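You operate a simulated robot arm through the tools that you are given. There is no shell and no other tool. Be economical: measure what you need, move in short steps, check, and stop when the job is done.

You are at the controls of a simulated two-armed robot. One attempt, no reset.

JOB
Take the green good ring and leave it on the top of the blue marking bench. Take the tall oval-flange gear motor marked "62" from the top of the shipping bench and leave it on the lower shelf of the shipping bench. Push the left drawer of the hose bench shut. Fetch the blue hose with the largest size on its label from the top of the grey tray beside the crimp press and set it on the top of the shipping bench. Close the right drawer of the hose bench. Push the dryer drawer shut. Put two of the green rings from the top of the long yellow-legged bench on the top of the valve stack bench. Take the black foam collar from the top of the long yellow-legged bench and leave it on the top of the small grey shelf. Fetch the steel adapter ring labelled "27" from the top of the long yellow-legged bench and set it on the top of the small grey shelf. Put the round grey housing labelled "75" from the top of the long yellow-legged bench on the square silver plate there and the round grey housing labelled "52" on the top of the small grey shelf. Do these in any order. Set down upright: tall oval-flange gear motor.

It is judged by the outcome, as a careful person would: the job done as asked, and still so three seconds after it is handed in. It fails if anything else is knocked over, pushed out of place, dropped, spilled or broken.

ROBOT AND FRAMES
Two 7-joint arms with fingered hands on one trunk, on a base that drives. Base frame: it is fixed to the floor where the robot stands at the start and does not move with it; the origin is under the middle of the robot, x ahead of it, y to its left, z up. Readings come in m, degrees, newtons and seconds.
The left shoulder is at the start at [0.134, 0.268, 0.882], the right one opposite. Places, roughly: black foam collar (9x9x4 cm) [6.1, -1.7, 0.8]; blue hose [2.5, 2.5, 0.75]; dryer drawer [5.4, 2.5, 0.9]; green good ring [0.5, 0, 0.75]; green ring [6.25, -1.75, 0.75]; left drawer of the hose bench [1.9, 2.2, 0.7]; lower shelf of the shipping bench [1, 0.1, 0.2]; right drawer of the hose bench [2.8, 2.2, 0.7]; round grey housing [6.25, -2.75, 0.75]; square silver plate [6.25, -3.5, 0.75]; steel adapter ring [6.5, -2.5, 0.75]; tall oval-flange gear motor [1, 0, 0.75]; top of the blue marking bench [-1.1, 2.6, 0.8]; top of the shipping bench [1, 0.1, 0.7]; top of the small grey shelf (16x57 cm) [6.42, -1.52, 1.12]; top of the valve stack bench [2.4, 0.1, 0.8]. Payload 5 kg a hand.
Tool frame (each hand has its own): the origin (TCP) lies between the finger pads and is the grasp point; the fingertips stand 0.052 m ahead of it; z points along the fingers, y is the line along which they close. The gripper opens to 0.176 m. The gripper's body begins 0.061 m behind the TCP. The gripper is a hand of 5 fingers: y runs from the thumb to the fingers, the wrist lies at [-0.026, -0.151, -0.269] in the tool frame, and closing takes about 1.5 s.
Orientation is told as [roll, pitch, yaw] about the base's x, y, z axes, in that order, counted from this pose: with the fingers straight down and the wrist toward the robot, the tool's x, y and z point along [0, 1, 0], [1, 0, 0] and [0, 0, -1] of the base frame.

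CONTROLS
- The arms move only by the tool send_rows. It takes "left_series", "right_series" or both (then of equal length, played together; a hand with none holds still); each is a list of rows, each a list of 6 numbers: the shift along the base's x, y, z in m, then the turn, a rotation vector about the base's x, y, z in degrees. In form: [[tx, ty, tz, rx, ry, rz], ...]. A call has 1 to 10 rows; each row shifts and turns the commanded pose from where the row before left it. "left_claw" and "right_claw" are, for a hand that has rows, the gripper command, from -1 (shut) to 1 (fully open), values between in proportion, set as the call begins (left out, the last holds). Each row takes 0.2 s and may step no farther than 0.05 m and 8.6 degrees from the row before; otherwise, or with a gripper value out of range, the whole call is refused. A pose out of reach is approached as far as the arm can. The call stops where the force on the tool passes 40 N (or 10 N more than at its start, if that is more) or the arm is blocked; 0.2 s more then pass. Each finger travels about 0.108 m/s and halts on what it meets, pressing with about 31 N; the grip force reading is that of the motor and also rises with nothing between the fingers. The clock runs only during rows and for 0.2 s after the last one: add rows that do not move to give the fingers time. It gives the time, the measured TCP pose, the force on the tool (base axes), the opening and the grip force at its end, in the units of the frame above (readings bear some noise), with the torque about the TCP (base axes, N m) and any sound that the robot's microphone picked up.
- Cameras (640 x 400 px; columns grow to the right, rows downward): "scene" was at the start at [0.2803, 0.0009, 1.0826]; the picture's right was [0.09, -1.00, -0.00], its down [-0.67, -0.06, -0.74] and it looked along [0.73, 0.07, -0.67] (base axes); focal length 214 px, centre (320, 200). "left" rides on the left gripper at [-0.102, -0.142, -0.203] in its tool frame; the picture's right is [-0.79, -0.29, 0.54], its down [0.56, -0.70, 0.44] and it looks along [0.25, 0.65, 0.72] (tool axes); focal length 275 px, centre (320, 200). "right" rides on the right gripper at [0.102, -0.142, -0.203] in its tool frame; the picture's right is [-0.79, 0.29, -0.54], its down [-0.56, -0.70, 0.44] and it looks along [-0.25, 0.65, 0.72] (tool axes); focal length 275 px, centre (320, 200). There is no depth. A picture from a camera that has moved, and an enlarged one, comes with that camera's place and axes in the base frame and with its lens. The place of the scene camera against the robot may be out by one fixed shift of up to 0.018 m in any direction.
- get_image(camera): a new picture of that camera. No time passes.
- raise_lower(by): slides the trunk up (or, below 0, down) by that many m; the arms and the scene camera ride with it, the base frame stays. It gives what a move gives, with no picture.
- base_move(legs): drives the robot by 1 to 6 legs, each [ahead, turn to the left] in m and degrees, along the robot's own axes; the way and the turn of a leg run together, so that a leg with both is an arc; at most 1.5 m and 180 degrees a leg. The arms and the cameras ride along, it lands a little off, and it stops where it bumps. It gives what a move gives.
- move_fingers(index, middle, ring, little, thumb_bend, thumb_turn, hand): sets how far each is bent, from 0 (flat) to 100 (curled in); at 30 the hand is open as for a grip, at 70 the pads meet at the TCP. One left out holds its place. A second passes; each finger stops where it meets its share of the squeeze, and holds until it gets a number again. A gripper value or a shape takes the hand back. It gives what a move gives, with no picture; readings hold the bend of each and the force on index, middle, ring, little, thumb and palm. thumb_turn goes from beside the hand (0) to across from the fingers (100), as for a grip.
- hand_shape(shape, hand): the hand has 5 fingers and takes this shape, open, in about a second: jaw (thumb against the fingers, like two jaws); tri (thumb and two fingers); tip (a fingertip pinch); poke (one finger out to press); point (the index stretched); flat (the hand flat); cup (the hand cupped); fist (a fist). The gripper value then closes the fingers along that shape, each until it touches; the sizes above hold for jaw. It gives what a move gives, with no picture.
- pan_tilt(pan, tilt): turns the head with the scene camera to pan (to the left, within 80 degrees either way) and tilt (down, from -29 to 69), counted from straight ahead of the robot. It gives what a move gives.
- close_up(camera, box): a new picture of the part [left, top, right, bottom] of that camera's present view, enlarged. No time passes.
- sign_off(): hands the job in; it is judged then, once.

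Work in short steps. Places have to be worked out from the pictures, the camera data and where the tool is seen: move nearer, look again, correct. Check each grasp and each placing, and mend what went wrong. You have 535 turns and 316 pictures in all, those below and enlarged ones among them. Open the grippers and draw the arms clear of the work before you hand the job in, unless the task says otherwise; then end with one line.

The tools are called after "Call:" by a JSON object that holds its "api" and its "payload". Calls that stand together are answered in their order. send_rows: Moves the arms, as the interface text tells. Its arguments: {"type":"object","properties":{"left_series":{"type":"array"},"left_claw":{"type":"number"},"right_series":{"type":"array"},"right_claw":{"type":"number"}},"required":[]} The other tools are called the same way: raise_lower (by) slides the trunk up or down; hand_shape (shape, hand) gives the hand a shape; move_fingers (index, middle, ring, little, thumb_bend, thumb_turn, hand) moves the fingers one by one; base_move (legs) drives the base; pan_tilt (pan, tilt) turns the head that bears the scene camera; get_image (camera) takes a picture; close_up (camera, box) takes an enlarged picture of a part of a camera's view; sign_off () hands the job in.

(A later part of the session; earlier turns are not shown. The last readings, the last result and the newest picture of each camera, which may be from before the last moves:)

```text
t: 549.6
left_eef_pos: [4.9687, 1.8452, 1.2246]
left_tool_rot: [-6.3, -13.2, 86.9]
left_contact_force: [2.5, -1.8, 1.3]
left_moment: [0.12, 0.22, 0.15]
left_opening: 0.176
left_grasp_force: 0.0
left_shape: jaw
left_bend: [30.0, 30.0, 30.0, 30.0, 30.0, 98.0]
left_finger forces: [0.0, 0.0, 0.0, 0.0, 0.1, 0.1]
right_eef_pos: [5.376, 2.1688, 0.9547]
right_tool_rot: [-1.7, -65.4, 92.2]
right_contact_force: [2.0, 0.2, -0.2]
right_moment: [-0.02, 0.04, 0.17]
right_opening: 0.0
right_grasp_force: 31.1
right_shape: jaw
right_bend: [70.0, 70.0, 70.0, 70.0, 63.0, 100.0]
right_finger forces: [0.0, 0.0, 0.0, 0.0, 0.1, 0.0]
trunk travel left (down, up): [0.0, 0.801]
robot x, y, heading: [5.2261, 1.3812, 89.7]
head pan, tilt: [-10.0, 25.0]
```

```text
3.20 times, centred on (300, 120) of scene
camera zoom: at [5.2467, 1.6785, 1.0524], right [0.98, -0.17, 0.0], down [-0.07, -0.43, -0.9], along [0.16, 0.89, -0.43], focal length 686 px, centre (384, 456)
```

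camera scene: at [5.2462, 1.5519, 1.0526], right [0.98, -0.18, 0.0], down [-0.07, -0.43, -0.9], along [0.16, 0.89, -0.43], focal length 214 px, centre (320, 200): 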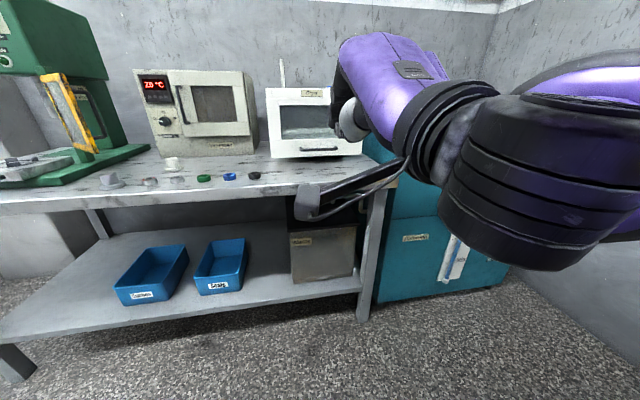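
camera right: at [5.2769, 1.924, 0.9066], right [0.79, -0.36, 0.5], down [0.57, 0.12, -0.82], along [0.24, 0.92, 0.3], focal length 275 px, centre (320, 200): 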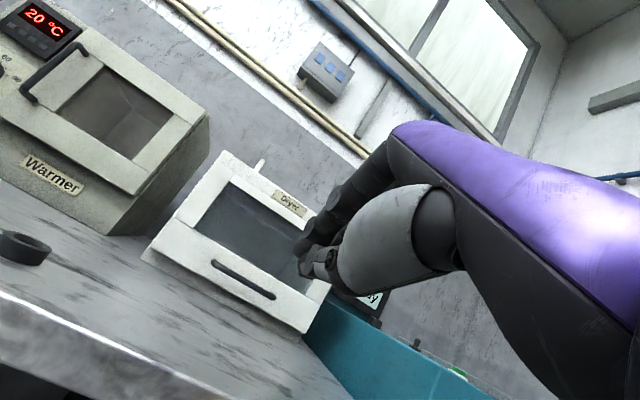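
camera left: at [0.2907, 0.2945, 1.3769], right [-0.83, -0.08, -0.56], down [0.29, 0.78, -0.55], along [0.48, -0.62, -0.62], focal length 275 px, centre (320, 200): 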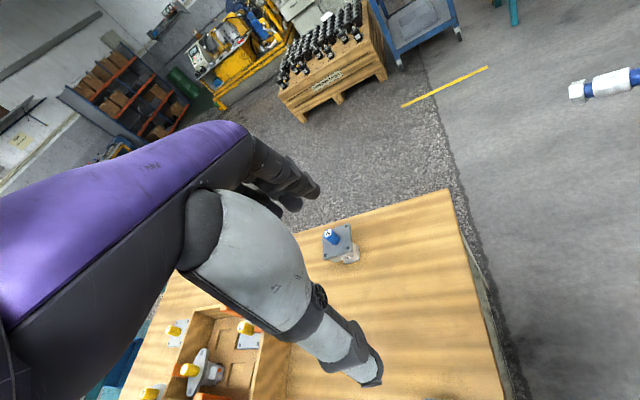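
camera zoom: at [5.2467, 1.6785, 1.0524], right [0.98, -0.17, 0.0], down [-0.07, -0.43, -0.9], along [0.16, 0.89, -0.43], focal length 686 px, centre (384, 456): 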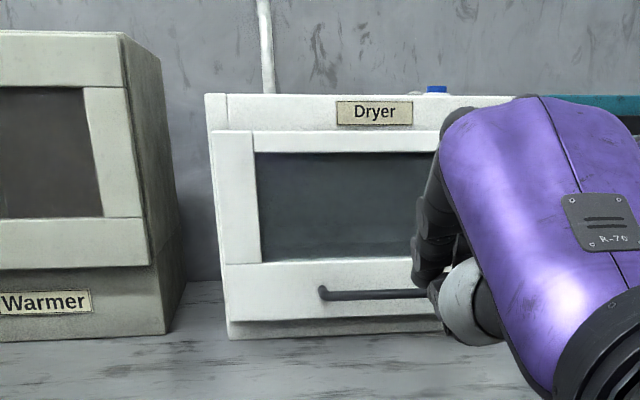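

The dryer drawer is closed. I'll un-pitch the right hand and go to the yellow-legged bench.

Call:
{"api": "send_rows", "payload": {"right_series": [[0.01, -0.01, 0.02, -7.5, 0, 0], [0.01, -0.01, 0.02, -7.5, 0, 0], [0.01, -0.01, 0.02, -7.5, 0, 0], [0, -0.01, 0.02, -7.5, 0, 0], [0, 0, 0.015, -7.5, 0, 0], [0, 0, 0.01, -7.5, 0, 0], [0, 0, 0.01, -7.5, 0, 0], [0, 0, 0.01, -7.5, 0, 0], [0, 0, 0, 0, 0, -2]], "right_claw": 1}}

Call:
{"api": "get_image", "payload": {"camera": "right"}}

```text
t: 551.6
left_eef_pos: [4.9709, 1.8381, 1.2242]
left_tool_rot: [-6.7, -12.7, 86.5]
left_contact_force: [0.4, -0.7, 0.2]
left_moment: [0.03, -0.02, -0.02]
left_opening: 0.176
left_grasp_force: 0.1
left_shape: jaw
left_bend: [30.0, 30.0, 30.0, 30.0, 30.0, 97.0]
left_finger forces: [0.1, 0.0, 0.1, 0.0, 0.1, 0.1]
right_eef_pos: [5.4059, 2.1157, 1.0893]
right_tool_rot: [0.1, -6.0, 89.0]
right_contact_force: [-0.2, 0.3, -0.5]
right_moment: [-0.01, -0.03, 0.0]
right_opening: 0.1759
right_grasp_force: 0.0
right_shape: jaw
right_bend: [30.0, 30.0, 30.0, 30.0, 30.0, 98.0]
right_finger forces: [0.1, 0.1, 0.1, 0.0, 0.0, 0.1]
trunk travel left (down, up): [0.0, 0.801]
robot x, y, heading: [5.2228, 1.3824, 90.1]
head pan, tilt: [-10.0, 25.0]
```

```text
102 pictures are left
camera right: at [5.3004, 1.9548, 1.2745], right [0.8, 0.21, 0.57], down [0.54, -0.66, -0.52], along [0.26, 0.72, -0.64], focal length 275 px, centre (320, 200)
```

right: 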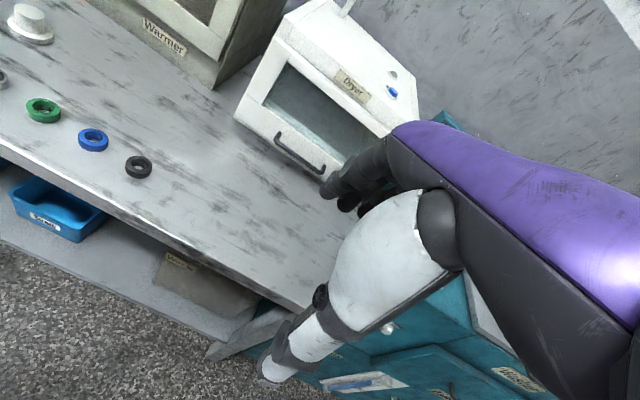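

Call:
{"api": "base_move", "payload": {"legs": [[-0.2, 0], [0, 90], [0, 90]]}}

Call:
{"api": "pan_tilt", "payload": {"pan": 20, "tilt": 25}}

Call:
{"api": "get_image", "payload": {"camera": "scene"}}

```text
t: 565.1
left_eef_pos: [5.4658, 0.7442, 1.2285]
left_tool_rot: [-9.2, -17.3, -98.0]
left_contact_force: [11.5, 4.2, -3.4]
left_moment: [-0.29, 1.4, -0.17]
left_opening: 0.1757
left_grasp_force: 0.0
left_shape: jaw
left_bend: [30.0, 30.0, 30.0, 30.0, 30.0, 98.0]
left_finger forces: [0.0, 0.0, 0.0, 0.0, 0.0, 0.0]
right_eef_pos: [5.0175, 0.4785, 1.1128]
right_tool_rot: [0.0, -8.0, -93.3]
right_contact_force: [10.6, 9.2, 5.4]
right_moment: [-0.96, 1.49, -0.48]
right_opening: 0.1758
right_grasp_force: 0.2
right_shape: jaw
right_bend: [30.0, 30.0, 30.0, 30.0, 30.0, 97.0]
right_finger forces: [0.1, 0.0, 0.1, 0.1, 0.0, 0.0]
trunk travel left (down, up): [0.0, 0.801]
robot x, y, heading: [5.1576, 1.1822, -91.9]
head pan, tilt: [-10.0, 25.0]
stopped in leg 3: the robot was blocked; the commanded pose is now the measured one
```

```text
t: 566.0
left_eef_pos: [5.4529, 0.7388, 1.2275]
left_tool_rot: [-8.2, -16.4, -98.0]
left_contact_force: [-0.8, 0.3, 0.2]
left_moment: [-0.03, -0.13, 0.06]
left_opening: 0.1757
left_grasp_force: 0.1
left_shape: jaw
left_bend: [30.0, 30.0, 30.0, 30.0, 30.0, 98.0]
left_finger forces: [0.0, 0.1, 0.0, 0.0, 0.1, 0.0]
right_eef_pos: [5.0044, 0.4716, 1.1088]
right_tool_rot: [0.6, -7.5, -93.8]
right_contact_force: [-2.2, -0.6, 1.5]
right_moment: [0.02, -0.17, 0.02]
right_opening: 0.176
right_grasp_force: 0.0
right_shape: jaw
right_bend: [30.0, 30.0, 30.0, 30.0, 30.0, 98.0]
right_finger forces: [0.1, 0.1, 0.0, 0.0, 0.1, 0.0]
trunk travel left (down, up): [0.0, 0.801]
robot x, y, heading: [5.1603, 1.181, -91.8]
head pan, tilt: [20.0, 25.0]
```

```text
101 pictures are left
camera scene: at [5.1897, 0.8703, 1.0525], right [-0.95, -0.31, -0.01], down [-0.13, 0.41, -0.9], along [0.28, -0.86, -0.43], focal length 214 px, centre (320, 200)
```

scene: 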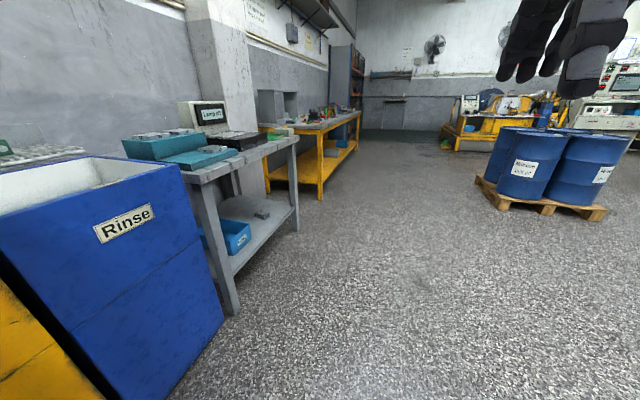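

The path along x≈5.16 is clear. I'll drive toward the yellow-legged bench.

Call:
{"api": "base_move", "payload": {"legs": [[0.4, 0], [0.5, 0], [0.5, 0], [0.5, 0], [0.5, 0]]}}

Call:
{"api": "pan_tilt", "payload": {"pan": 60, "tilt": 25}}

Call:
{"api": "get_image", "payload": {"camera": "scene"}}

```text
t: 583.0
left_eef_pos: [5.364, -1.6599, 1.2263]
left_tool_rot: [-8.8, -17.2, -98.8]
left_contact_force: [-0.2, -1.1, 0.1]
left_moment: [0.08, -0.01, -0.02]
left_opening: 0.1762
left_grasp_force: 0.2
left_shape: jaw
left_bend: [30.0, 30.0, 30.0, 30.0, 30.0, 98.0]
left_finger forces: [0.0, 0.0, 0.1, 0.1, 0.1, 0.0]
right_eef_pos: [4.9137, -1.9256, 1.1069]
right_tool_rot: [0.5, -7.4, -94.1]
right_contact_force: [-0.2, -0.2, 0.3]
right_moment: [0.07, -0.06, 0.05]
right_opening: 0.176
right_grasp_force: 0.0
right_shape: jaw
right_bend: [30.0, 30.0, 30.0, 30.0, 30.0, 98.0]
right_finger forces: [0.1, 0.0, 0.1, 0.1, 0.0, 0.0]
trunk travel left (down, up): [0.0, 0.801]
robot x, y, heading: [5.0719, -1.2151, -92.2]
head pan, tilt: [20.0, 25.0]
```

```text
t: 584.1
left_eef_pos: [5.3642, -1.6462, 1.2306]
left_tool_rot: [-8.8, -17.5, -98.9]
left_contact_force: [-0.2, -0.6, 0.1]
left_moment: [-0.02, -0.06, 0.03]
left_opening: 0.176
left_grasp_force: 0.0
left_shape: jaw
left_bend: [30.0, 30.0, 30.0, 30.0, 30.0, 98.0]
left_finger forces: [0.0, 0.0, 0.0, 0.1, 0.0, 0.1]
right_eef_pos: [4.9138, -1.9108, 1.1159]
right_tool_rot: [0.5, -8.2, -94.2]
right_contact_force: [0.1, 0.9, -0.2]
right_moment: [-0.05, -0.05, -0.03]
right_opening: 0.176
right_grasp_force: 0.0
right_shape: jaw
right_bend: [30.0, 30.0, 30.0, 30.0, 30.0, 98.0]
right_finger forces: [0.1, 0.0, 0.0, 0.1, 0.0, 0.0]
trunk travel left (down, up): [0.0, 0.801]
robot x, y, heading: [5.0722, -1.2179, -92.4]
head pan, tilt: [60.0, 25.0]
```

```text
100 pictures are left
camera scene: at [5.1514, -1.4876, 1.0529], right [-0.53, -0.85, -0.01], down [-0.36, 0.24, -0.9], along [0.77, -0.48, -0.43], focal length 214 px, centre (320, 200)
```

scene: 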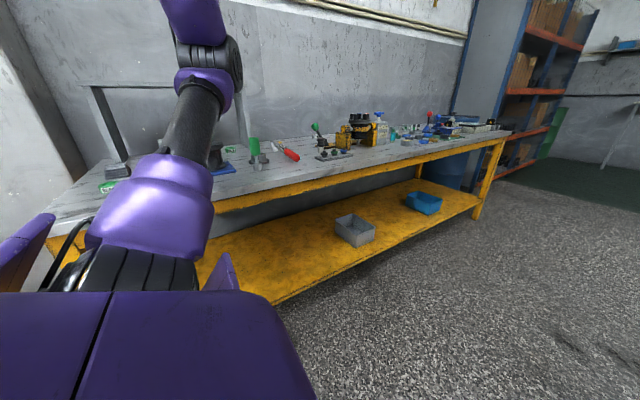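

Call:
{"api": "base_move", "payload": {"legs": [[0.4, 0], [0, 92]]}}

Call:
{"api": "send_rows", "payload": {"left_series": [[0.04, 0, -0.02, 8, 0, 0], [0.04, 0, -0.02, 0, 8, 0], [0.04, 0, -0.02, 0, 8, 0], [0.04, 0, -0.02, 0, 0, 5], [0.04, 0, -0.02, 0, 0, 0], [0.03, 0, -0.02, 0, 0, 0], [0, 0, 0, 0, 0, 0]]}}

Call:
{"api": "pan_tilt", "payload": {"pan": 0, "tilt": 35}}

Call:
{"api": "get_image", "payload": {"camera": "scene"}}

```text
t: 593.4
left_eef_pos: [5.4706, -1.3028, 1.2295]
left_tool_rot: [-9.5, -18.6, -6.1]
left_contact_force: [-1.0, 0.2, 0.1]
left_moment: [0.05, -0.02, 0.03]
left_opening: 0.1759
left_grasp_force: 0.1
left_shape: jaw
left_bend: [30.0, 30.0, 30.0, 30.0, 30.0, 97.0]
left_finger forces: [0.1, 0.0, 0.1, 0.0, 0.0, 0.0]
right_eef_pos: [5.759, -1.7361, 1.1161]
right_tool_rot: [0.4, -8.2, -0.8]
right_contact_force: [0.7, -0.9, 0.5]
right_moment: [-0.03, -0.02, 0.01]
right_opening: 0.1761
right_grasp_force: 0.1
right_shape: jaw
right_bend: [30.0, 30.0, 30.0, 30.0, 30.0, 98.0]
right_finger forces: [0.0, 0.0, 0.1, 0.1, 0.0, 0.0]
trunk travel left (down, up): [0.0, 0.801]
robot x, y, heading: [5.0591, -1.6493, 1.2]
head pan, tilt: [60.0, 25.0]
```

```text
t: 595.0
left_eef_pos: [5.6867, -1.303, 1.1122]
left_tool_rot: [-3.5, -2.6, -3.3]
left_contact_force: [-1.3, 1.6, -0.1]
left_moment: [-0.22, -0.11, -0.01]
left_opening: 0.1761
left_grasp_force: 0.1
left_shape: jaw
left_bend: [30.0, 30.0, 30.0, 30.0, 30.0, 98.0]
left_finger forces: [0.1, 0.0, 0.0, 0.1, 0.1, 0.0]
left hand out of reach, approached as far as the arm can: row 1
right_eef_pos: [5.7425, -1.7359, 1.1277]
right_tool_rot: [0.5, -9.1, -0.7]
right_contact_force: [-1.6, 1.8, 1.5]
right_moment: [-0.24, -0.09, -0.11]
right_opening: 0.1765
right_grasp_force: 0.0
right_shape: jaw
right_bend: [30.0, 30.0, 30.0, 30.0, 30.0, 98.0]
right_finger forces: [0.1, 0.1, 0.0, 0.1, 0.0, 0.0]
trunk travel left (down, up): [0.0, 0.801]
robot x, y, heading: [5.0588, -1.6473, 1.2]
head pan, tilt: [60.0, 25.0]
```

```text
t: 596.3
left_eef_pos: [5.6873, -1.3037, 1.1122]
left_tool_rot: [-3.5, -2.4, -3.4]
left_contact_force: [0.7, -0.4, -0.1]
left_moment: [0.03, 0.03, 0.01]
left_opening: 0.176
left_grasp_force: 0.0
left_shape: jaw
left_bend: [30.0, 30.0, 30.0, 30.0, 30.0, 98.0]
left_finger forces: [0.1, 0.1, 0.0, 0.1, 0.1, 0.1]
right_eef_pos: [5.7431, -1.7367, 1.1264]
right_tool_rot: [0.4, -9.0, -0.8]
right_contact_force: [0.4, 0.2, -0.2]
right_moment: [0.02, -0.01, 0.01]
right_opening: 0.1763
right_grasp_force: 0.0
right_shape: jaw
right_bend: [30.0, 30.0, 30.0, 30.0, 30.0, 98.0]
right_finger forces: [0.1, 0.0, 0.0, 0.1, 0.1, 0.0]
trunk travel left (down, up): [0.0, 0.801]
robot x, y, heading: [5.0611, -1.6486, 0.9]
head pan, tilt: [0.0, 35.0]
```

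```text
99 pictures are left
camera scene: at [5.3695, -1.6485, 1.0364], right [0.02, -1.0, 0.0], down [-0.59, -0.01, -0.81], along [0.81, 0.02, -0.59], focal length 214 px, centre (320, 200)
```

scene: 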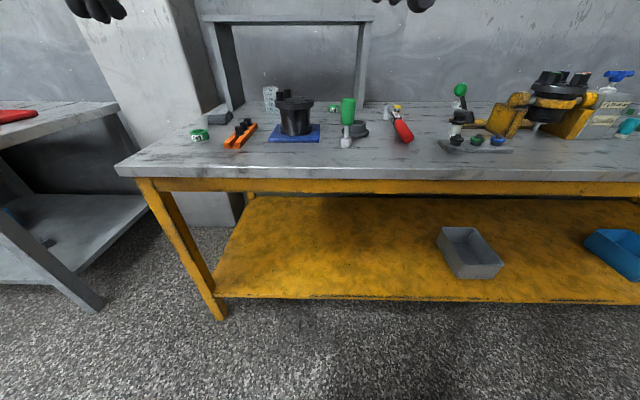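

Call:
{"api": "close_up", "payload": {"camera": "scene", "box": [170, 70, 450, 180]}}

Call:
{"api": "close_up", "payload": {"camera": "scene", "box": [400, 50, 640, 180]}}

```text
2.29 times, centred on (310, 125) of scene
camera zoom: at [5.3695, -1.6485, 1.0364], right [0.02, -1.0, 0.0], down [-0.59, -0.01, -0.81], along [0.81, 0.02, -0.59], focal length 490 px, centre (343, 371)
```

zoom: 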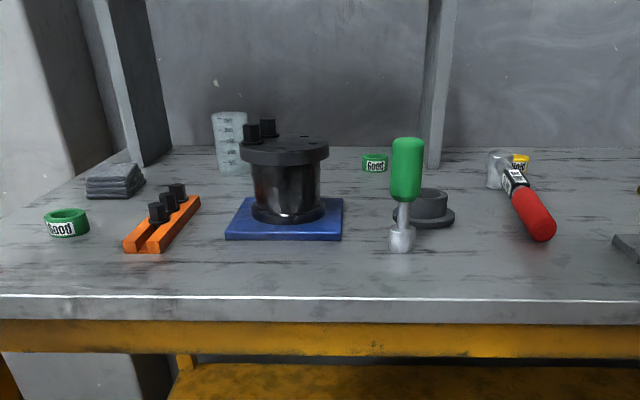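

```text
2.67 times, centred on (520, 115) of scene
camera zoom: at [5.3695, -1.6485, 1.0364], right [0.02, -1.0, 0.0], down [-0.59, -0.01, -0.81], along [0.81, 0.02, -0.59], focal length 572 px, centre (-213, 427)
```

zoom: 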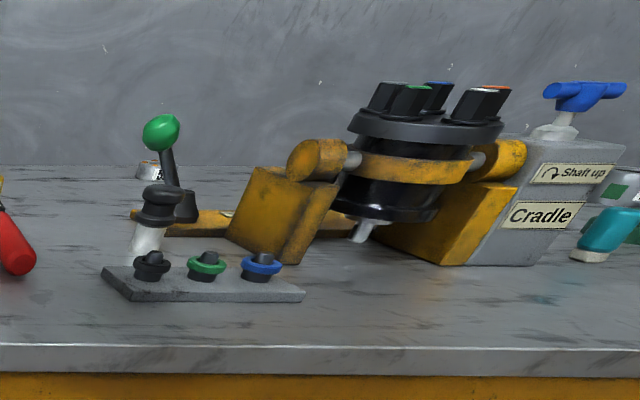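

I see the green rings, a dark collar near (6.17,-1.77) behind a standing green-handled tool, and the shelf at the back. I'll drive forward and look from above with the right hand.

Call:
{"api": "base_move", "payload": {"legs": [[0.33, 0]]}}

Call:
{"api": "get_image", "payload": {"camera": "right"}}

```text
t: 599.1
left_eef_pos: [6.016, -1.2964, 1.1111]
left_tool_rot: [-3.5, -2.4, -3.4]
left_contact_force: [0.5, 0.0, 0.5]
left_moment: [-0.03, 0.06, 0.0]
left_opening: 0.1758
left_grasp_force: 0.1
left_shape: jaw
left_bend: [30.0, 30.0, 30.0, 30.0, 30.0, 98.0]
left_finger forces: [0.0, 0.0, 0.0, 0.0, 0.0, 0.0]
right_eef_pos: [6.0732, -1.7296, 1.1254]
right_tool_rot: [0.5, -8.9, -0.6]
right_contact_force: [0.4, -0.2, -0.1]
right_moment: [-0.02, -0.01, 0.01]
right_opening: 0.1758
right_grasp_force: 0.1
right_shape: jaw
right_bend: [30.0, 30.0, 30.0, 30.0, 30.0, 98.0]
right_finger forces: [0.0, 0.0, 0.0, 0.1, 0.1, 0.0]
trunk travel left (down, up): [0.0, 0.801]
robot x, y, heading: [5.3906, -1.6409, 1.1]
head pan, tilt: [0.0, 35.0]
```

```text
96 pictures are left
camera right: at [5.9028, -1.6276, 1.3026], right [0.19, -0.8, 0.57], down [-0.63, -0.55, -0.55], along [0.75, -0.25, -0.61], focal length 275 px, centre (320, 200)
```

right: 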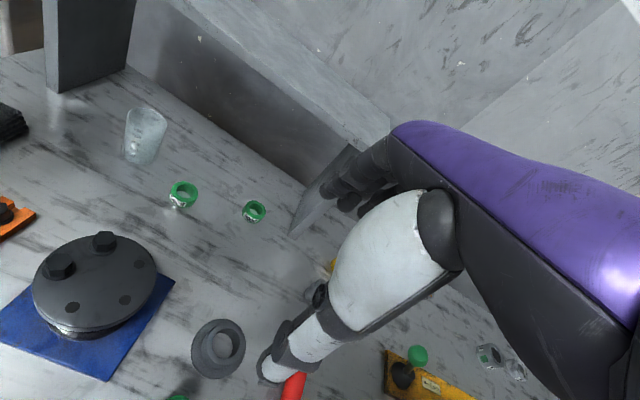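

The collar is near (6.065,-1.745), with the green tool standing at (5.965,-1.70). I'll yaw the right hand +40° so the thumb avoids the green tool, and position above the collar.

Call:
{"api": "send_rows", "payload": {"right_series": [[0, 0, 0, 0, 4.5, 0], [0, 0, 0, 0, 4.5, 0], [0, 0, 0, 0, 0, 8], [0, 0, 0, 0, 0, 8], [0, 0, 0, 0, 0, 8], [0, 0, 0, 0, 0, 8], [0, 0, 0, 0, 0, 8], [-0.008, -0.015, -0.03, 0, 0, 0], [0, 0, -0.03, 0, 0, 0], [0, 0, 0, 0, 0, 0]]}}

Call:
{"api": "get_image", "payload": {"camera": "right"}}

```text
t: 601.3
left_eef_pos: [5.9993, -1.2959, 1.1209]
left_tool_rot: [-3.4, -3.3, -3.4]
left_contact_force: [-0.4, 1.1, -0.2]
left_moment: [-0.02, -0.04, -0.01]
left_opening: 0.1761
left_grasp_force: 0.2
left_shape: jaw
left_bend: [30.0, 30.0, 30.0, 30.0, 30.0, 98.0]
left_finger forces: [0.0, 0.0, 0.1, 0.0, 0.0, 0.0]
right_eef_pos: [6.0493, -1.7443, 1.0758]
right_tool_rot: [0.4, -0.8, 39.4]
right_contact_force: [-1.1, -0.3, 0.0]
right_moment: [-0.08, -0.08, -0.01]
right_opening: 0.1761
right_grasp_force: 0.0
right_shape: jaw
right_bend: [30.0, 30.0, 30.0, 30.0, 30.0, 98.0]
right_finger forces: [0.0, 0.1, 0.0, 0.0, 0.0, 0.0]
trunk travel left (down, up): [0.0, 0.801]
robot x, y, heading: [5.3873, -1.6416, 1.2]
head pan, tilt: [0.0, 35.0]
```

```text
95 pictures are left
camera right: at [5.8732, -1.759, 1.2759], right [0.72, -0.44, 0.54], down [-0.19, -0.87, -0.46], along [0.67, 0.23, -0.71], focal length 275 px, centre (320, 200)
```

right: 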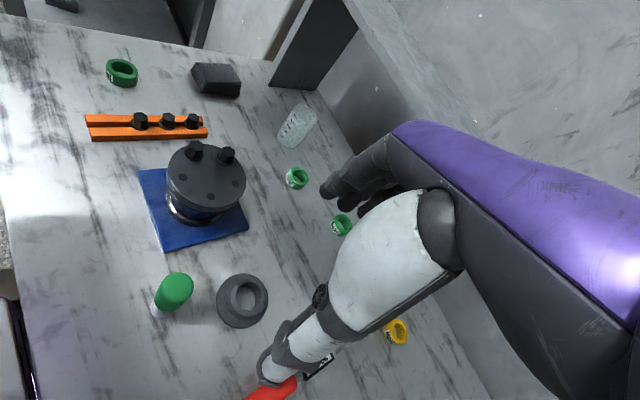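

Call:
{"api": "send_rows", "payload": {"right_series": [[0.014, 0.005, -0.04, 0, 0, 0], [0, 0, -0.045, 0, 0, 0], [0, 0, -0.045, 0, 0, 0], [0, 0, -0.045, 0, 0, 0], [0, 0, -0.04, 0, 0, 0], [0, 0, 0, 0, 0, 0]]}}

Call:
{"api": "get_image", "payload": {"camera": "right"}}

Call:
{"api": "close_up", "payload": {"camera": "scene", "box": [280, 100, 420, 200]}}

```text
t: 602.9
left_eef_pos: [6.0003, -1.2839, 1.1205]
left_tool_rot: [-4.0, -3.2, -3.1]
left_contact_force: [6.5, 6.2, -2.7]
left_moment: [-0.82, 0.64, -0.28]
left_opening: 0.176
left_grasp_force: 0.3
left_shape: jaw
left_bend: [30.0, 30.0, 30.0, 30.0, 30.0, 98.0]
left_finger forces: [0.0, 0.1, 0.1, 0.0, 0.1, 0.1]
right_eef_pos: [6.064, -1.7432, 0.9012]
right_tool_rot: [-1.9, -3.6, 38.5]
right_contact_force: [2.8, -0.6, -1.3]
right_moment: [-0.02, 0.32, 0.06]
right_opening: 0.1757
right_grasp_force: 0.0
right_shape: jaw
right_bend: [30.0, 30.0, 30.0, 30.0, 30.0, 98.0]
right_finger forces: [0.0, 0.0, 0.0, 0.0, 0.1, 0.0]
trunk travel left (down, up): [0.0, 0.801]
robot x, y, heading: [5.3868, -1.6425, 0.6]
head pan, tilt: [0.0, 35.0]
stopped in row 6 (right hand): the arm was blocked; the commanded pose is now the measured one
```

```text
94 pictures are left
camera right: at [5.8758, -1.7534, 1.0895], right [0.68, -0.45, 0.58], down [-0.17, -0.87, -0.47], along [0.72, 0.22, -0.66], focal length 275 px, centre (320, 200)
```

right: 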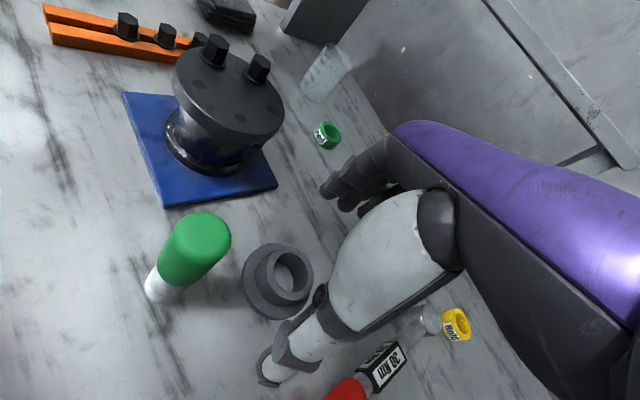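

```text
4.00 times, centred on (350, 150) of scene
camera zoom: at [5.6562, -1.636, 1.0518], right [0.01, -1.0, 0.01], down [-0.55, -0.02, -0.83], along [0.83, 0.01, -0.55], focal length 858 px, centre (200, 400)
```

zoom: 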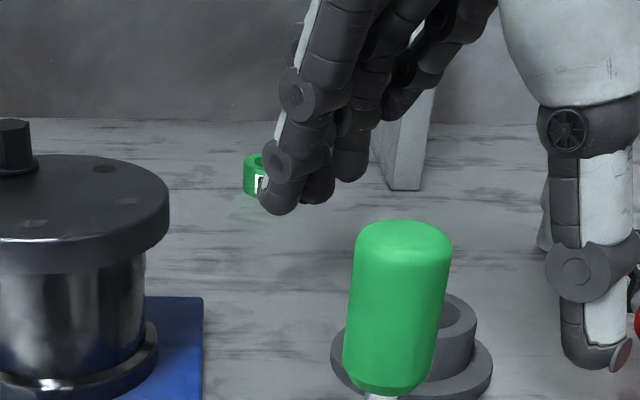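

The arm is blocked, probably against its own body at this close range. I'll raise, back the base 12 cm, and extend the arm further.

Call:
{"api": "send_rows", "payload": {"right_series": [[0, 0, 0.04, 0, 0, 0], [0, 0, 0.04, 0, 0, 0], [0, 0, 0.03, 0, 0, 0], [0, 0, 0, 0, 0, 0]]}}

Call:
{"api": "base_move", "payload": {"legs": [[-0.13, 0]]}}

Call:
{"api": "send_rows", "payload": {"right_series": [[0.04, 0, 0, 1.5, 2.5, 0], [0.045, 0, 0, 0, 0, 0], [0.035, 0, 0, 0, 0, 0], [0.01, 0, -0.03, 0, 0, 0], [0, 0, -0.04, 0, 0, 0], [0, 0, -0.04, 0, 0, 0], [0, 0, 0, 0, 0, 0]]}}

```text
t: 604.1
left_eef_pos: [6.0219, -1.2965, 1.1041]
left_tool_rot: [-3.4, -1.6, -3.1]
left_contact_force: [8.0, -2.3, -11.1]
left_moment: [-0.07, 0.96, -0.21]
left_opening: 0.1756
left_grasp_force: 0.1
left_shape: jaw
left_bend: [30.0, 30.0, 30.0, 30.0, 30.0, 98.0]
left_finger forces: [0.0, 0.0, 0.1, 0.0, 0.0, 0.1]
right_eef_pos: [6.0911, -1.7603, 0.9469]
right_tool_rot: [1.9, 0.8, 37.2]
right_contact_force: [-1.4, 0.0, -0.8]
right_moment: [-0.01, -0.22, -0.1]
right_opening: 0.1755
right_grasp_force: 0.1
right_shape: jaw
right_bend: [30.0, 30.0, 30.0, 30.0, 30.0, 98.0]
right_finger forces: [0.0, 0.0, 0.1, 0.1, 0.0, 0.0]
trunk travel left (down, up): [0.0, 0.801]
robot x, y, heading: [5.3827, -1.6382, -1.5]
head pan, tilt: [0.0, 35.0]
stopped in row 4 (right hand): the arm was blocked; the commanded pose is now the measured one
```

```text
t: 605.6
left_eef_pos: [5.8921, -1.2929, 1.1067]
left_tool_rot: [-3.5, -2.0, -3.1]
left_contact_force: [-0.8, 1.0, 0.6]
left_moment: [-0.05, -0.18, 0.05]
left_opening: 0.1759
left_grasp_force: 0.1
left_shape: jaw
left_bend: [30.0, 30.0, 30.0, 30.0, 30.0, 98.0]
left_finger forces: [0.0, 0.0, 0.1, 0.1, 0.0, 0.0]
right_eef_pos: [5.9625, -1.7521, 0.9513]
right_tool_rot: [1.6, 0.1, 37.8]
right_contact_force: [-0.7, -0.4, 1.3]
right_moment: [-0.08, -0.11, -0.01]
right_opening: 0.1759
right_grasp_force: 0.1
right_shape: jaw
right_bend: [30.0, 30.0, 30.0, 30.0, 30.0, 98.0]
right_finger forces: [0.1, 0.0, 0.0, 0.0, 0.1, 0.0]
trunk travel left (down, up): [0.0, 0.801]
robot x, y, heading: [5.2541, -1.6419, -0.7]
head pan, tilt: [0.0, 35.0]
```

```text
t: 607.2
left_eef_pos: [5.872, -1.2817, 1.116]
left_tool_rot: [-4.0, -3.2, -3.0]
left_contact_force: [0.2, -0.2, -1.0]
left_moment: [0.0, 0.0, -0.02]
left_opening: 0.1761
left_grasp_force: 0.1
left_shape: jaw
left_bend: [30.0, 30.0, 30.0, 30.0, 30.0, 98.0]
left_finger forces: [0.2, 0.0, 0.1, 0.1, 0.0, 0.1]
right_eef_pos: [6.0756, -1.7411, 0.8719]
right_tool_rot: [2.5, -0.1, 38.1]
right_contact_force: [0.5, 0.4, 0.1]
right_moment: [0.0, -0.02, 0.01]
right_opening: 0.1759
right_grasp_force: 0.1
right_shape: jaw
right_bend: [30.0, 30.0, 30.0, 30.0, 30.0, 98.0]
right_finger forces: [0.1, 0.1, 0.0, 0.0, 0.0, 0.0]
trunk travel left (down, up): [0.0, 0.801]
robot x, y, heading: [5.2604, -1.6396, -0.5]
head pan, tilt: [0.0, 35.0]
```

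Call:
{"api": "get_image", "payload": {"camera": "right"}}

```text
92 pictures are left
camera right: at [5.9064, -1.7562, 1.0766], right [0.73, -0.46, 0.51], down [-0.22, -0.86, -0.47], along [0.65, 0.23, -0.72], focal length 275 px, centre (320, 200)
```

right: 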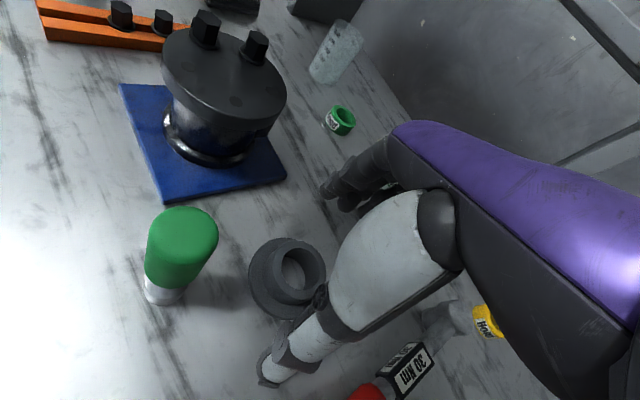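

Call:
{"api": "send_rows", "payload": {"right_series": [[-0.013, 0, -0.02, 0, 0, 0], [0, 0, -0.02, 0, 0, 0], [0, 0, -0.012, 0, 0, 0], [0, 0, 0, 0, 0, 0]]}}

Call:
{"api": "get_image", "payload": {"camera": "right"}}

```text
t: 608.1
left_eef_pos: [5.9016, -1.2755, 1.1198]
left_tool_rot: [-4.3, -2.9, -2.7]
left_contact_force: [3.2, 8.6, -2.4]
left_moment: [-1.02, 0.34, -0.12]
left_opening: 0.1754
left_grasp_force: 0.0
left_shape: jaw
left_bend: [30.0, 30.0, 30.0, 30.0, 30.0, 97.0]
left_finger forces: [0.1, 0.0, 0.0, 0.0, 0.0, 0.0]
right_eef_pos: [6.0919, -1.7395, 0.8558]
right_tool_rot: [1.3, -2.4, 38.1]
right_contact_force: [-4.7, 5.9, -6.6]
right_moment: [-0.52, -0.37, -0.02]
right_opening: 0.1759
right_grasp_force: 0.1
right_shape: jaw
right_bend: [30.0, 30.0, 30.0, 30.0, 30.0, 98.0]
right_finger forces: [0.0, 0.1, 0.1, 0.0, 0.1, 0.0]
trunk travel left (down, up): [0.0, 0.801]
robot x, y, heading: [5.283, -1.6397, 3.9]
head pan, tilt: [0.0, 35.0]
stopped in row 4 (right hand): the force on the tool passed its limit at 44 N (the readings are from after the stop); the commanded pose is now the measured one
```

```text
91 pictures are left
camera right: at [5.9133, -1.7544, 1.0532], right [0.71, -0.47, 0.53], down [-0.2, -0.85, -0.48], along [0.68, 0.24, -0.69], focal length 275 px, centre (320, 200)
```

right: 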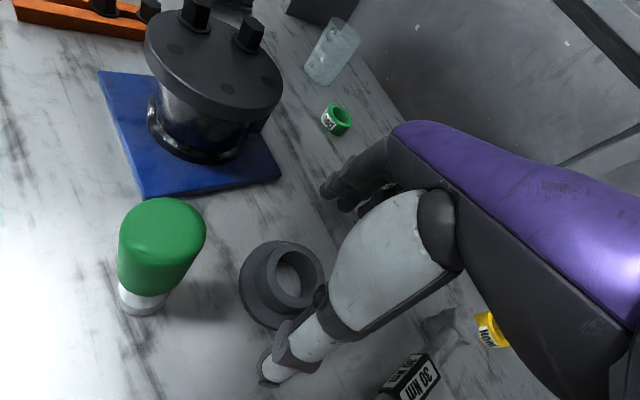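

Call:
{"api": "get_image", "payload": {"camera": "scene"}}

```text
90 pictures are left
camera scene: at [5.551, -1.5926, 1.0569], right [0.07, -1.0, 0.04], down [-0.55, -0.07, -0.83], along [0.83, 0.04, -0.55], focal length 214 px, centre (320, 200)
```

scene: 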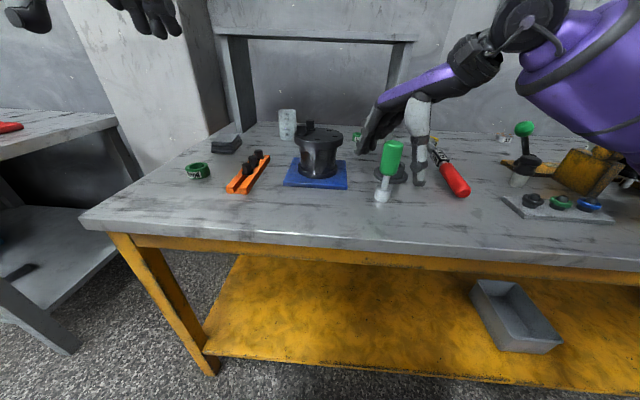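

The right forearm extends toward the cradle on that side, which is risky. I'll raise the right arm away and use the left hand for the collar instead.

Call:
{"api": "send_rows", "payload": {"right_series": [[0, 0, 0.03, 0, 0, 0], [0, 0, 0.04, 0, 0, 0], [0, 0, 0.04, 0, 0, 0], [0, 0, 0.04, 0, 0, 0], [0, 0, 0.04, 0, 0, 0], [0, 0, 0.04, 0, 0, -8], [0, 0, 0.03, 0, 0, -8], [0, 0, 0, 0, 0, -8], [0, 0, 0, 0, 0, -8], [0, 0, 0, 0, 0, 0]]}}

Call:
{"api": "get_image", "payload": {"camera": "scene"}}

```text
t: 610.3
left_eef_pos: [5.9102, -1.2901, 1.1055]
left_tool_rot: [-3.2, -1.8, -2.4]
left_contact_force: [0.7, 0.8, -0.5]
left_moment: [-0.07, 0.07, -0.02]
left_opening: 0.1758
left_grasp_force: 0.0
left_shape: jaw
left_bend: [30.0, 30.0, 30.0, 30.0, 30.0, 98.0]
left_finger forces: [0.0, 0.0, 0.0, 0.0, 0.0, 0.0]
right_eef_pos: [6.0989, -1.743, 1.0699]
right_tool_rot: [3.8, -0.9, 6.6]
right_contact_force: [0.9, 0.2, -0.4]
right_moment: [-0.05, 0.07, 0.02]
right_opening: 0.1759
right_grasp_force: 0.1
right_shape: jaw
right_bend: [30.0, 30.0, 30.0, 30.0, 30.0, 98.0]
right_finger forces: [0.1, 0.0, 0.1, 0.1, 0.0, 0.0]
trunk travel left (down, up): [0.0, 0.801]
robot x, y, heading: [5.2746, -1.6421, 2.7]
head pan, tilt: [0.0, 35.0]
```

```text
89 pictures are left
camera scene: at [5.5885, -1.6311, 1.0359], right [0.05, -1.0, 0.0], down [-0.59, -0.03, -0.81], along [0.81, 0.04, -0.59], focal length 214 px, centre (320, 200)
```

scene: 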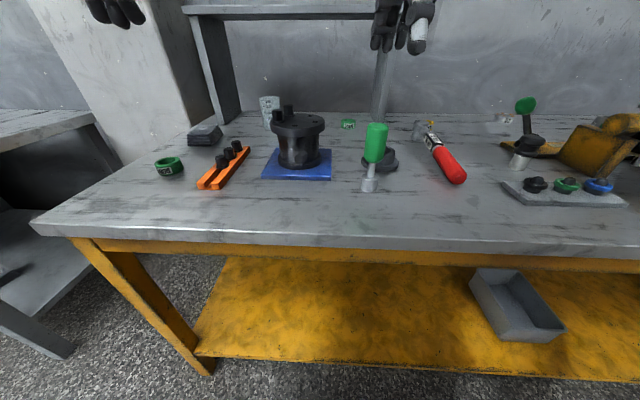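

I'll raise the trunk 0.2 m for better arm geometry, move the right hand aside, and bring the left hand over the collar.

Call:
{"api": "raise_lower", "payload": {"by": 0.2}}

Call:
{"api": "send_rows", "payload": {"right_series": [[-0.03, -0.02, 0, 0, 0, 0], [-0.03, -0.03, 0, 0, 0, 0], [-0.03, -0.03, 0, 0, 0, 0], [-0.03, -0.03, 0, 0, 0, 0], [-0.03, -0.03, 0, 0, 0, 0], [-0.02, -0.03, 0, 0, 0, 0], [0, -0.03, 0, 0, 0, 0], [0, -0.03, 0, 0, 0, 0], [0, 0, 0, 0, 0, 0], [0, 0, 0, 0, 0, 0]], "left_series": [[0, 0, 0, 3, 2, 0], [0, 0, 0, 0, 0, 6], [0.01, -0.02, 0, 0, 0, 6], [0.02, -0.04, 0, 0, 0, 6], [0.02, -0.04, 0, 0, 0, 0], [0.02, -0.04, 0, 0, 0, 0], [0.02, -0.04, 0, 0, 0, 0], [0.02, -0.04, 0, 0, 0, 0], [0.02, -0.04, 0, 0, 0, 0], [0.02, -0.04, 0, 0, 0, 0]]}}

Call:
{"api": "send_rows", "payload": {"left_series": [[0, -0.04, -0.02, 0, 0, 0], [0, -0.04, -0.02, 0, 0, 0], [0, -0.04, -0.03, 0, 0, 0], [0, -0.03, -0.03, 0, 0, 0], [0, 0, -0.03, 0, 0, 0], [0, 0, -0.03, 0, 0, 0], [0, 0, 0, 0, 0, 0]]}}

Call:
{"api": "get_image", "payload": {"camera": "left"}}

```text
t: 612.5
left_eef_pos: [5.9104, -1.2905, 1.3058]
left_tool_rot: [-3.2, -1.8, -2.4]
left_contact_force: [0.7, -1.1, -0.7]
left_moment: [-0.02, 0.08, -0.03]
left_opening: 0.1763
left_grasp_force: 0.0
left_shape: jaw
left_bend: [30.0, 30.0, 30.0, 30.0, 30.0, 98.0]
left_finger forces: [0.0, 0.0, 0.1, 0.0, 0.0, 0.1]
right_eef_pos: [6.0989, -1.7443, 1.2686]
right_tool_rot: [3.7, -0.7, 6.6]
right_contact_force: [1.8, -0.3, -0.2]
right_moment: [0.03, 0.09, 0.02]
right_opening: 0.176
right_grasp_force: 0.1
right_shape: jaw
right_bend: [30.0, 30.0, 30.0, 30.0, 30.0, 98.0]
right_finger forces: [0.1, 0.0, 0.0, 0.0, 0.1, 0.1]
trunk travel left (down, up): [-0.2, 0.601]
robot x, y, heading: [5.2747, -1.6376, 3.0]
head pan, tilt: [0.0, 35.0]
```

```text
t: 614.7
left_eef_pos: [6.0594, -1.5955, 1.3045]
left_tool_rot: [-0.2, 0.2, 15.5]
left_contact_force: [0.3, -2.0, 0.4]
left_moment: [0.24, 0.08, 0.03]
left_opening: 0.176
left_grasp_force: 0.1
left_shape: jaw
left_bend: [30.0, 30.0, 30.0, 30.0, 30.0, 97.0]
left_finger forces: [0.1, 0.0, 0.0, 0.0, 0.0, 0.0]
right_eef_pos: [5.9291, -1.9793, 1.2704]
right_tool_rot: [3.9, -0.8, 6.6]
right_contact_force: [1.1, -4.4, -1.0]
right_moment: [0.55, 0.08, 0.1]
right_opening: 0.1762
right_grasp_force: 0.1
right_shape: jaw
right_bend: [30.0, 30.0, 30.0, 30.0, 30.0, 98.0]
right_finger forces: [0.0, 0.0, 0.0, 0.0, 0.0, 0.0]
trunk travel left (down, up): [-0.2, 0.601]
robot x, y, heading: [5.2765, -1.6399, 3.0]
head pan, tilt: [0.0, 35.0]
```

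```text
t: 616.3
left_eef_pos: [6.0587, -1.7408, 1.1497]
left_tool_rot: [-0.5, 0.0, 15.5]
left_contact_force: [-1.1, 0.3, 0.1]
left_moment: [0.08, -0.12, 0.02]
left_opening: 0.176
left_grasp_force: 0.1
left_shape: jaw
left_bend: [30.0, 30.0, 30.0, 30.0, 30.0, 98.0]
left_finger forces: [0.0, 0.0, 0.1, 0.0, 0.1, 0.1]
right_eef_pos: [5.9279, -1.9749, 1.2739]
right_tool_rot: [3.8, -0.9, 6.7]
right_contact_force: [-1.3, -1.4, 0.2]
right_moment: [0.01, -0.06, -0.04]
right_opening: 0.176
right_grasp_force: 0.1
right_shape: jaw
right_bend: [30.0, 30.0, 30.0, 30.0, 30.0, 98.0]
right_finger forces: [0.0, 0.1, 0.0, 0.0, 0.0, 0.1]
trunk travel left (down, up): [-0.2, 0.601]
robot x, y, heading: [5.2782, -1.6396, 3.0]
head pan, tilt: [0.0, 35.0]
```

```text
88 pictures are left
camera left: at [5.9487, -1.8771, 1.3519], right [-0.07, -0.84, -0.53], down [-0.83, 0.35, -0.45], along [0.56, 0.41, -0.72], focal length 275 px, centre (320, 200)
```

left: 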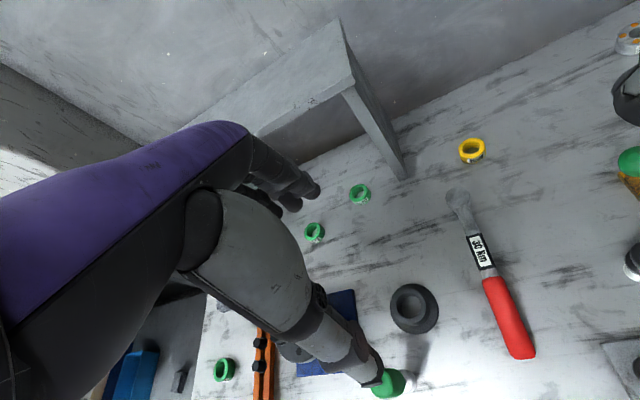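

The collar is aligned and the thumb clears the green tool. I'll descend.

Call:
{"api": "send_rows", "payload": {"left_series": [[0, 0, -0.04, 0, 0, 0], [0, 0, -0.04, 0, 0, 0], [0, 0, -0.04, 0, 0, 0], [0, 0, -0.04, 0, 0, 0], [0, 0, -0.04, 0, 0, 0], [0, 0, -0.04, 0, 0, 0], [0, 0, -0.035, 0, 0, 0], [0, 0, 0, 0, 0, 0]]}}

Call:
{"api": "get_image", "payload": {"camera": "left"}}

```text
t: 618.1
left_eef_pos: [6.0586, -1.7422, 0.8733]
left_tool_rot: [-0.3, 0.1, 15.5]
left_contact_force: [-0.5, 0.3, 1.2]
left_moment: [0.01, -0.07, -0.01]
left_opening: 0.1759
left_grasp_force: 0.1
left_shape: jaw
left_bend: [30.0, 30.0, 30.0, 30.0, 30.0, 98.0]
left_finger forces: [0.0, 0.0, 0.0, 0.0, 0.0, 0.0]
right_eef_pos: [5.927, -1.9755, 1.2721]
right_tool_rot: [3.8, -0.8, 6.7]
right_contact_force: [0.1, 0.5, 1.0]
right_moment: [-0.06, -0.07, -0.02]
right_opening: 0.1759
right_grasp_force: 0.0
right_shape: jaw
right_bend: [30.0, 30.0, 30.0, 30.0, 30.0, 98.0]
right_finger forces: [0.0, 0.1, 0.1, 0.0, 0.0, 0.1]
trunk travel left (down, up): [-0.2, 0.601]
robot x, y, heading: [5.2784, -1.637, 2.8]
head pan, tilt: [0.0, 35.0]
```

```text
87 pictures are left
camera left: at [5.9492, -1.8771, 1.0766], right [-0.07, -0.84, -0.53], down [-0.83, 0.35, -0.44], along [0.56, 0.41, -0.72], focal length 275 px, centre (320, 200)
```

left: 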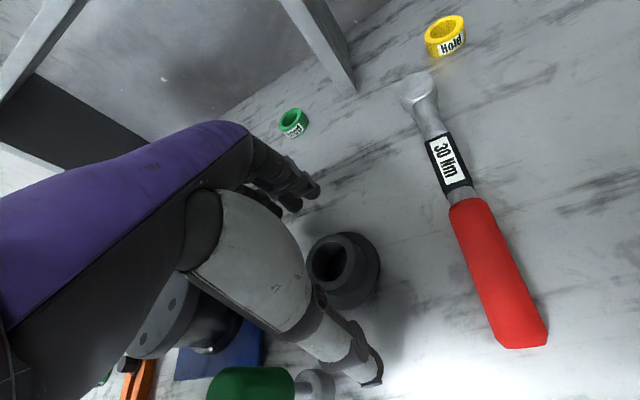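

Call:
{"api": "send_rows", "payload": {"left_series": [[0.003, 0.002, -0.02, 0, 0, 0], [0, 0, -0.02, 0, 0, 0], [0, 0, -0.01, 0, 0, 0], [0, 0, 0, 0, 0, 0]]}}

Call:
{"api": "send_rows", "payload": {"left_series": [[0, 0, 0, 0, 0, 0], [0, 0, 0, 0, 0, 0], [0, 0, 0, 0, 0, 0], [0, 0, 0, 0, 0, 0], [0, 0, 0, 0, 0, 0], [0, 0, 0, 0, 0, 0], [0, 0, 0, 0, 0, 0], [0, 0, 0, 0, 0, 0]], "left_claw": -1}}

Call:
{"api": "get_image", "payload": {"camera": "left"}}

```text
t: 618.6
left_eef_pos: [6.0514, -1.746, 0.8631]
left_tool_rot: [-1.5, -1.5, 15.0]
left_contact_force: [-3.2, -0.4, 2.9]
left_moment: [0.11, -0.27, 0.04]
left_opening: 0.176
left_grasp_force: 0.1
left_shape: jaw
left_bend: [30.0, 30.0, 30.0, 30.0, 30.0, 98.0]
left_finger forces: [0.1, 0.1, 0.0, 0.0, 0.0, 0.0]
right_eef_pos: [5.9067, -1.9762, 1.2821]
right_tool_rot: [3.7, -1.9, 6.6]
right_contact_force: [-4.9, -1.9, 1.8]
right_moment: [0.12, -0.51, -0.16]
right_opening: 0.176
right_grasp_force: 0.1
right_shape: jaw
right_bend: [30.0, 30.0, 30.0, 30.0, 30.0, 97.0]
right_finger forces: [0.0, 0.0, 0.0, 0.1, 0.0, 0.0]
trunk travel left (down, up): [-0.2, 0.601]
robot x, y, heading: [5.2782, -1.6411, 2.9]
head pan, tilt: [0.0, 35.0]
stopped in row 2 (left hand): the force on the tool passed its limit at 49 N (the readings are from after the stop); the commanded pose is now the measured one
```

```text
t: 620.4
left_eef_pos: [6.054, -1.7438, 0.8608]
left_tool_rot: [-1.6, -1.3, 15.2]
left_contact_force: [2.1, -2.4, 28.2]
left_moment: [-0.17, -0.01, 0.03]
left_opening: 0.0593
left_grasp_force: 30.9
left_shape: jaw
left_bend: [74.0, 51.0, 53.0, 49.0, 75.0, 100.0]
left_finger forces: [16.0, 12.5, 0.0, 0.0, 48.3, 0.0]
right_eef_pos: [5.9116, -1.9766, 1.2803]
right_tool_rot: [3.7, -1.7, 6.7]
right_contact_force: [-0.9, 0.7, -0.4]
right_moment: [0.02, 0.01, -0.03]
right_opening: 0.1761
right_grasp_force: 0.1
right_shape: jaw
right_bend: [30.0, 30.0, 30.0, 30.0, 30.0, 97.0]
right_finger forces: [0.0, 0.0, 0.1, 0.1, 0.0, 0.0]
trunk travel left (down, up): [-0.2, 0.601]
robot x, y, heading: [5.2739, -1.6422, 2.9]
head pan, tilt: [0.0, 35.0]
```

```text
86 pictures are left
camera left: at [5.9365, -1.8765, 1.0627], right [-0.05, -0.85, -0.52], down [-0.81, 0.34, -0.47], along [0.58, 0.4, -0.71], focal length 275 px, centre (320, 200)
```

left: 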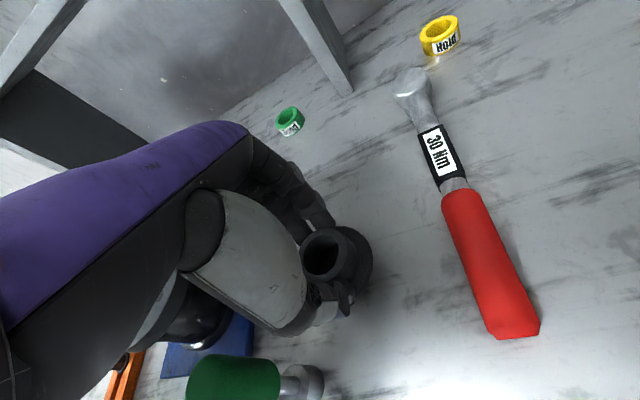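

Gripped. The bench top is at ~0.80. I'll lift and check.

Call:
{"api": "send_rows", "payload": {"left_series": [[0, 0, 0.01, 0, 0, 0], [0, 0, 0.03, 0, 0, 0], [0, 0, 0.04, 0, 0, 0], [0, 0, 0.04, 0, 0, 0], [0, 0, 0.04, 0, 0, 0], [0, 0, 0.04, 0, 0, 0], [0, 0, 0.04, 0, 0, 0], [0, 0, 0.04, 0, 0, 0], [0, 0, 0, 0, 0, 0]]}}

Call:
{"api": "get_image", "payload": {"camera": "left"}}

```text
t: 622.4
left_eef_pos: [6.0542, -1.7424, 1.1377]
left_tool_rot: [-1.0, -1.1, 15.5]
left_contact_force: [1.0, -0.4, -1.6]
left_moment: [0.01, 0.12, -0.02]
left_opening: 0.058
left_grasp_force: 31.4
left_shape: jaw
left_bend: [74.0, 51.0, 53.0, 49.0, 75.0, 100.0]
left_finger forces: [14.5, 9.6, 0.0, 0.0, 25.3, 0.0]
right_eef_pos: [5.9137, -1.9765, 1.2777]
right_tool_rot: [3.6, -1.5, 6.6]
right_contact_force: [0.5, 0.8, -1.3]
right_moment: [0.04, 0.08, 0.05]
right_opening: 0.1759
right_grasp_force: 0.2
right_shape: jaw
right_bend: [30.0, 30.0, 30.0, 30.0, 30.0, 97.0]
right_finger forces: [0.0, 0.0, 0.0, 0.1, 0.1, 0.0]
trunk travel left (down, up): [-0.2, 0.601]
robot x, y, heading: [5.2777, -1.6373, 3.0]
head pan, tilt: [0.0, 35.0]
```

```text
85 pictures are left
camera left: at [5.9407, -1.8759, 1.3393], right [-0.05, -0.85, -0.53], down [-0.82, 0.34, -0.46], along [0.58, 0.41, -0.71], focal length 275 px, centre (320, 200)
```

left: 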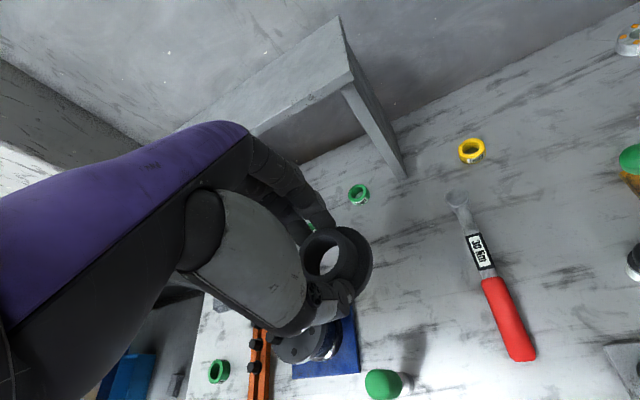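

The collar is held. I'll raise the trunk further and drive forward to reach the shelf.

Call:
{"api": "raise_lower", "payload": {"by": 0.25}}

Call:
{"api": "base_move", "payload": {"legs": [[0.12, -1.5], [0.08, -1.5]]}}

Call:
{"api": "get_image", "payload": {"camera": "scene"}}

```text
t: 625.0
left_eef_pos: [6.0535, -1.7418, 1.3882]
left_tool_rot: [-1.0, -1.0, 15.5]
left_contact_force: [0.1, -0.4, -0.5]
left_moment: [0.0, 0.03, -0.02]
left_opening: 0.0578
left_grasp_force: 31.0
left_shape: jaw
left_bend: [74.0, 51.0, 53.0, 49.0, 75.0, 100.0]
left_finger forces: [14.5, 9.8, 0.1, 0.0, 25.5, 0.0]
right_eef_pos: [5.9125, -1.9765, 1.5286]
right_tool_rot: [3.6, -1.5, 6.6]
right_contact_force: [0.3, -0.4, 0.3]
right_moment: [0.02, 0.04, 0.0]
right_opening: 0.1758
right_grasp_force: 0.0
right_shape: jaw
right_bend: [30.0, 30.0, 30.0, 30.0, 30.0, 97.0]
right_finger forces: [0.1, 0.0, 0.0, 0.0, 0.1, 0.0]
trunk travel left (down, up): [-0.45, 0.351]
robot x, y, heading: [5.278, -1.6394, 2.9]
head pan, tilt: [0.0, 35.0]
```

```text
t: 627.3
left_eef_pos: [6.2476, -1.7762, 1.389]
left_tool_rot: [-1.0, -1.1, 12.4]
left_contact_force: [-0.9, -1.0, -0.3]
left_moment: [0.08, -0.05, 0.05]
left_opening: 0.0578
left_grasp_force: 30.9
left_shape: jaw
left_bend: [74.0, 51.0, 53.0, 49.0, 75.0, 100.0]
left_finger forces: [14.4, 9.6, 0.0, 0.1, 25.6, 0.0]
right_eef_pos: [6.0932, -2.0048, 1.5308]
right_tool_rot: [3.7, -1.6, 3.6]
right_contact_force: [-1.0, -0.8, 0.3]
right_moment: [0.04, -0.08, 0.02]
right_opening: 0.1757
right_grasp_force: 0.1
right_shape: jaw
right_bend: [30.0, 30.0, 30.0, 30.0, 30.0, 97.0]
right_finger forces: [0.0, 0.0, 0.0, 0.0, 0.1, 0.0]
trunk travel left (down, up): [-0.45, 0.351]
robot x, y, heading: [5.4768, -1.6316, -0.0]
head pan, tilt: [0.0, 35.0]
```

```text
84 pictures are left
camera scene: at [5.6244, -1.6412, 1.5108], right [0.0, -1.0, 0.0], down [-0.58, 0.0, -0.81], along [0.81, 0.0, -0.58], focal length 214 px, centre (320, 200)
```

scene: 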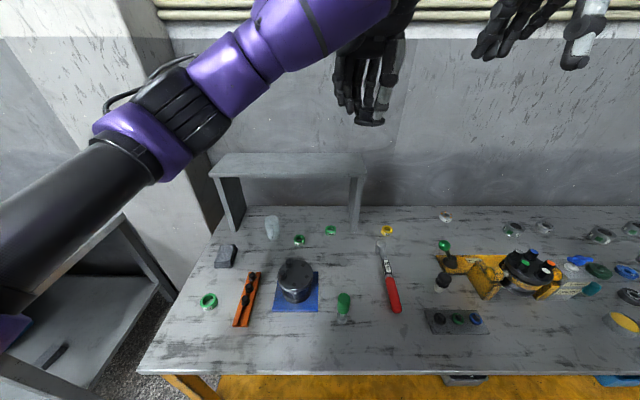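

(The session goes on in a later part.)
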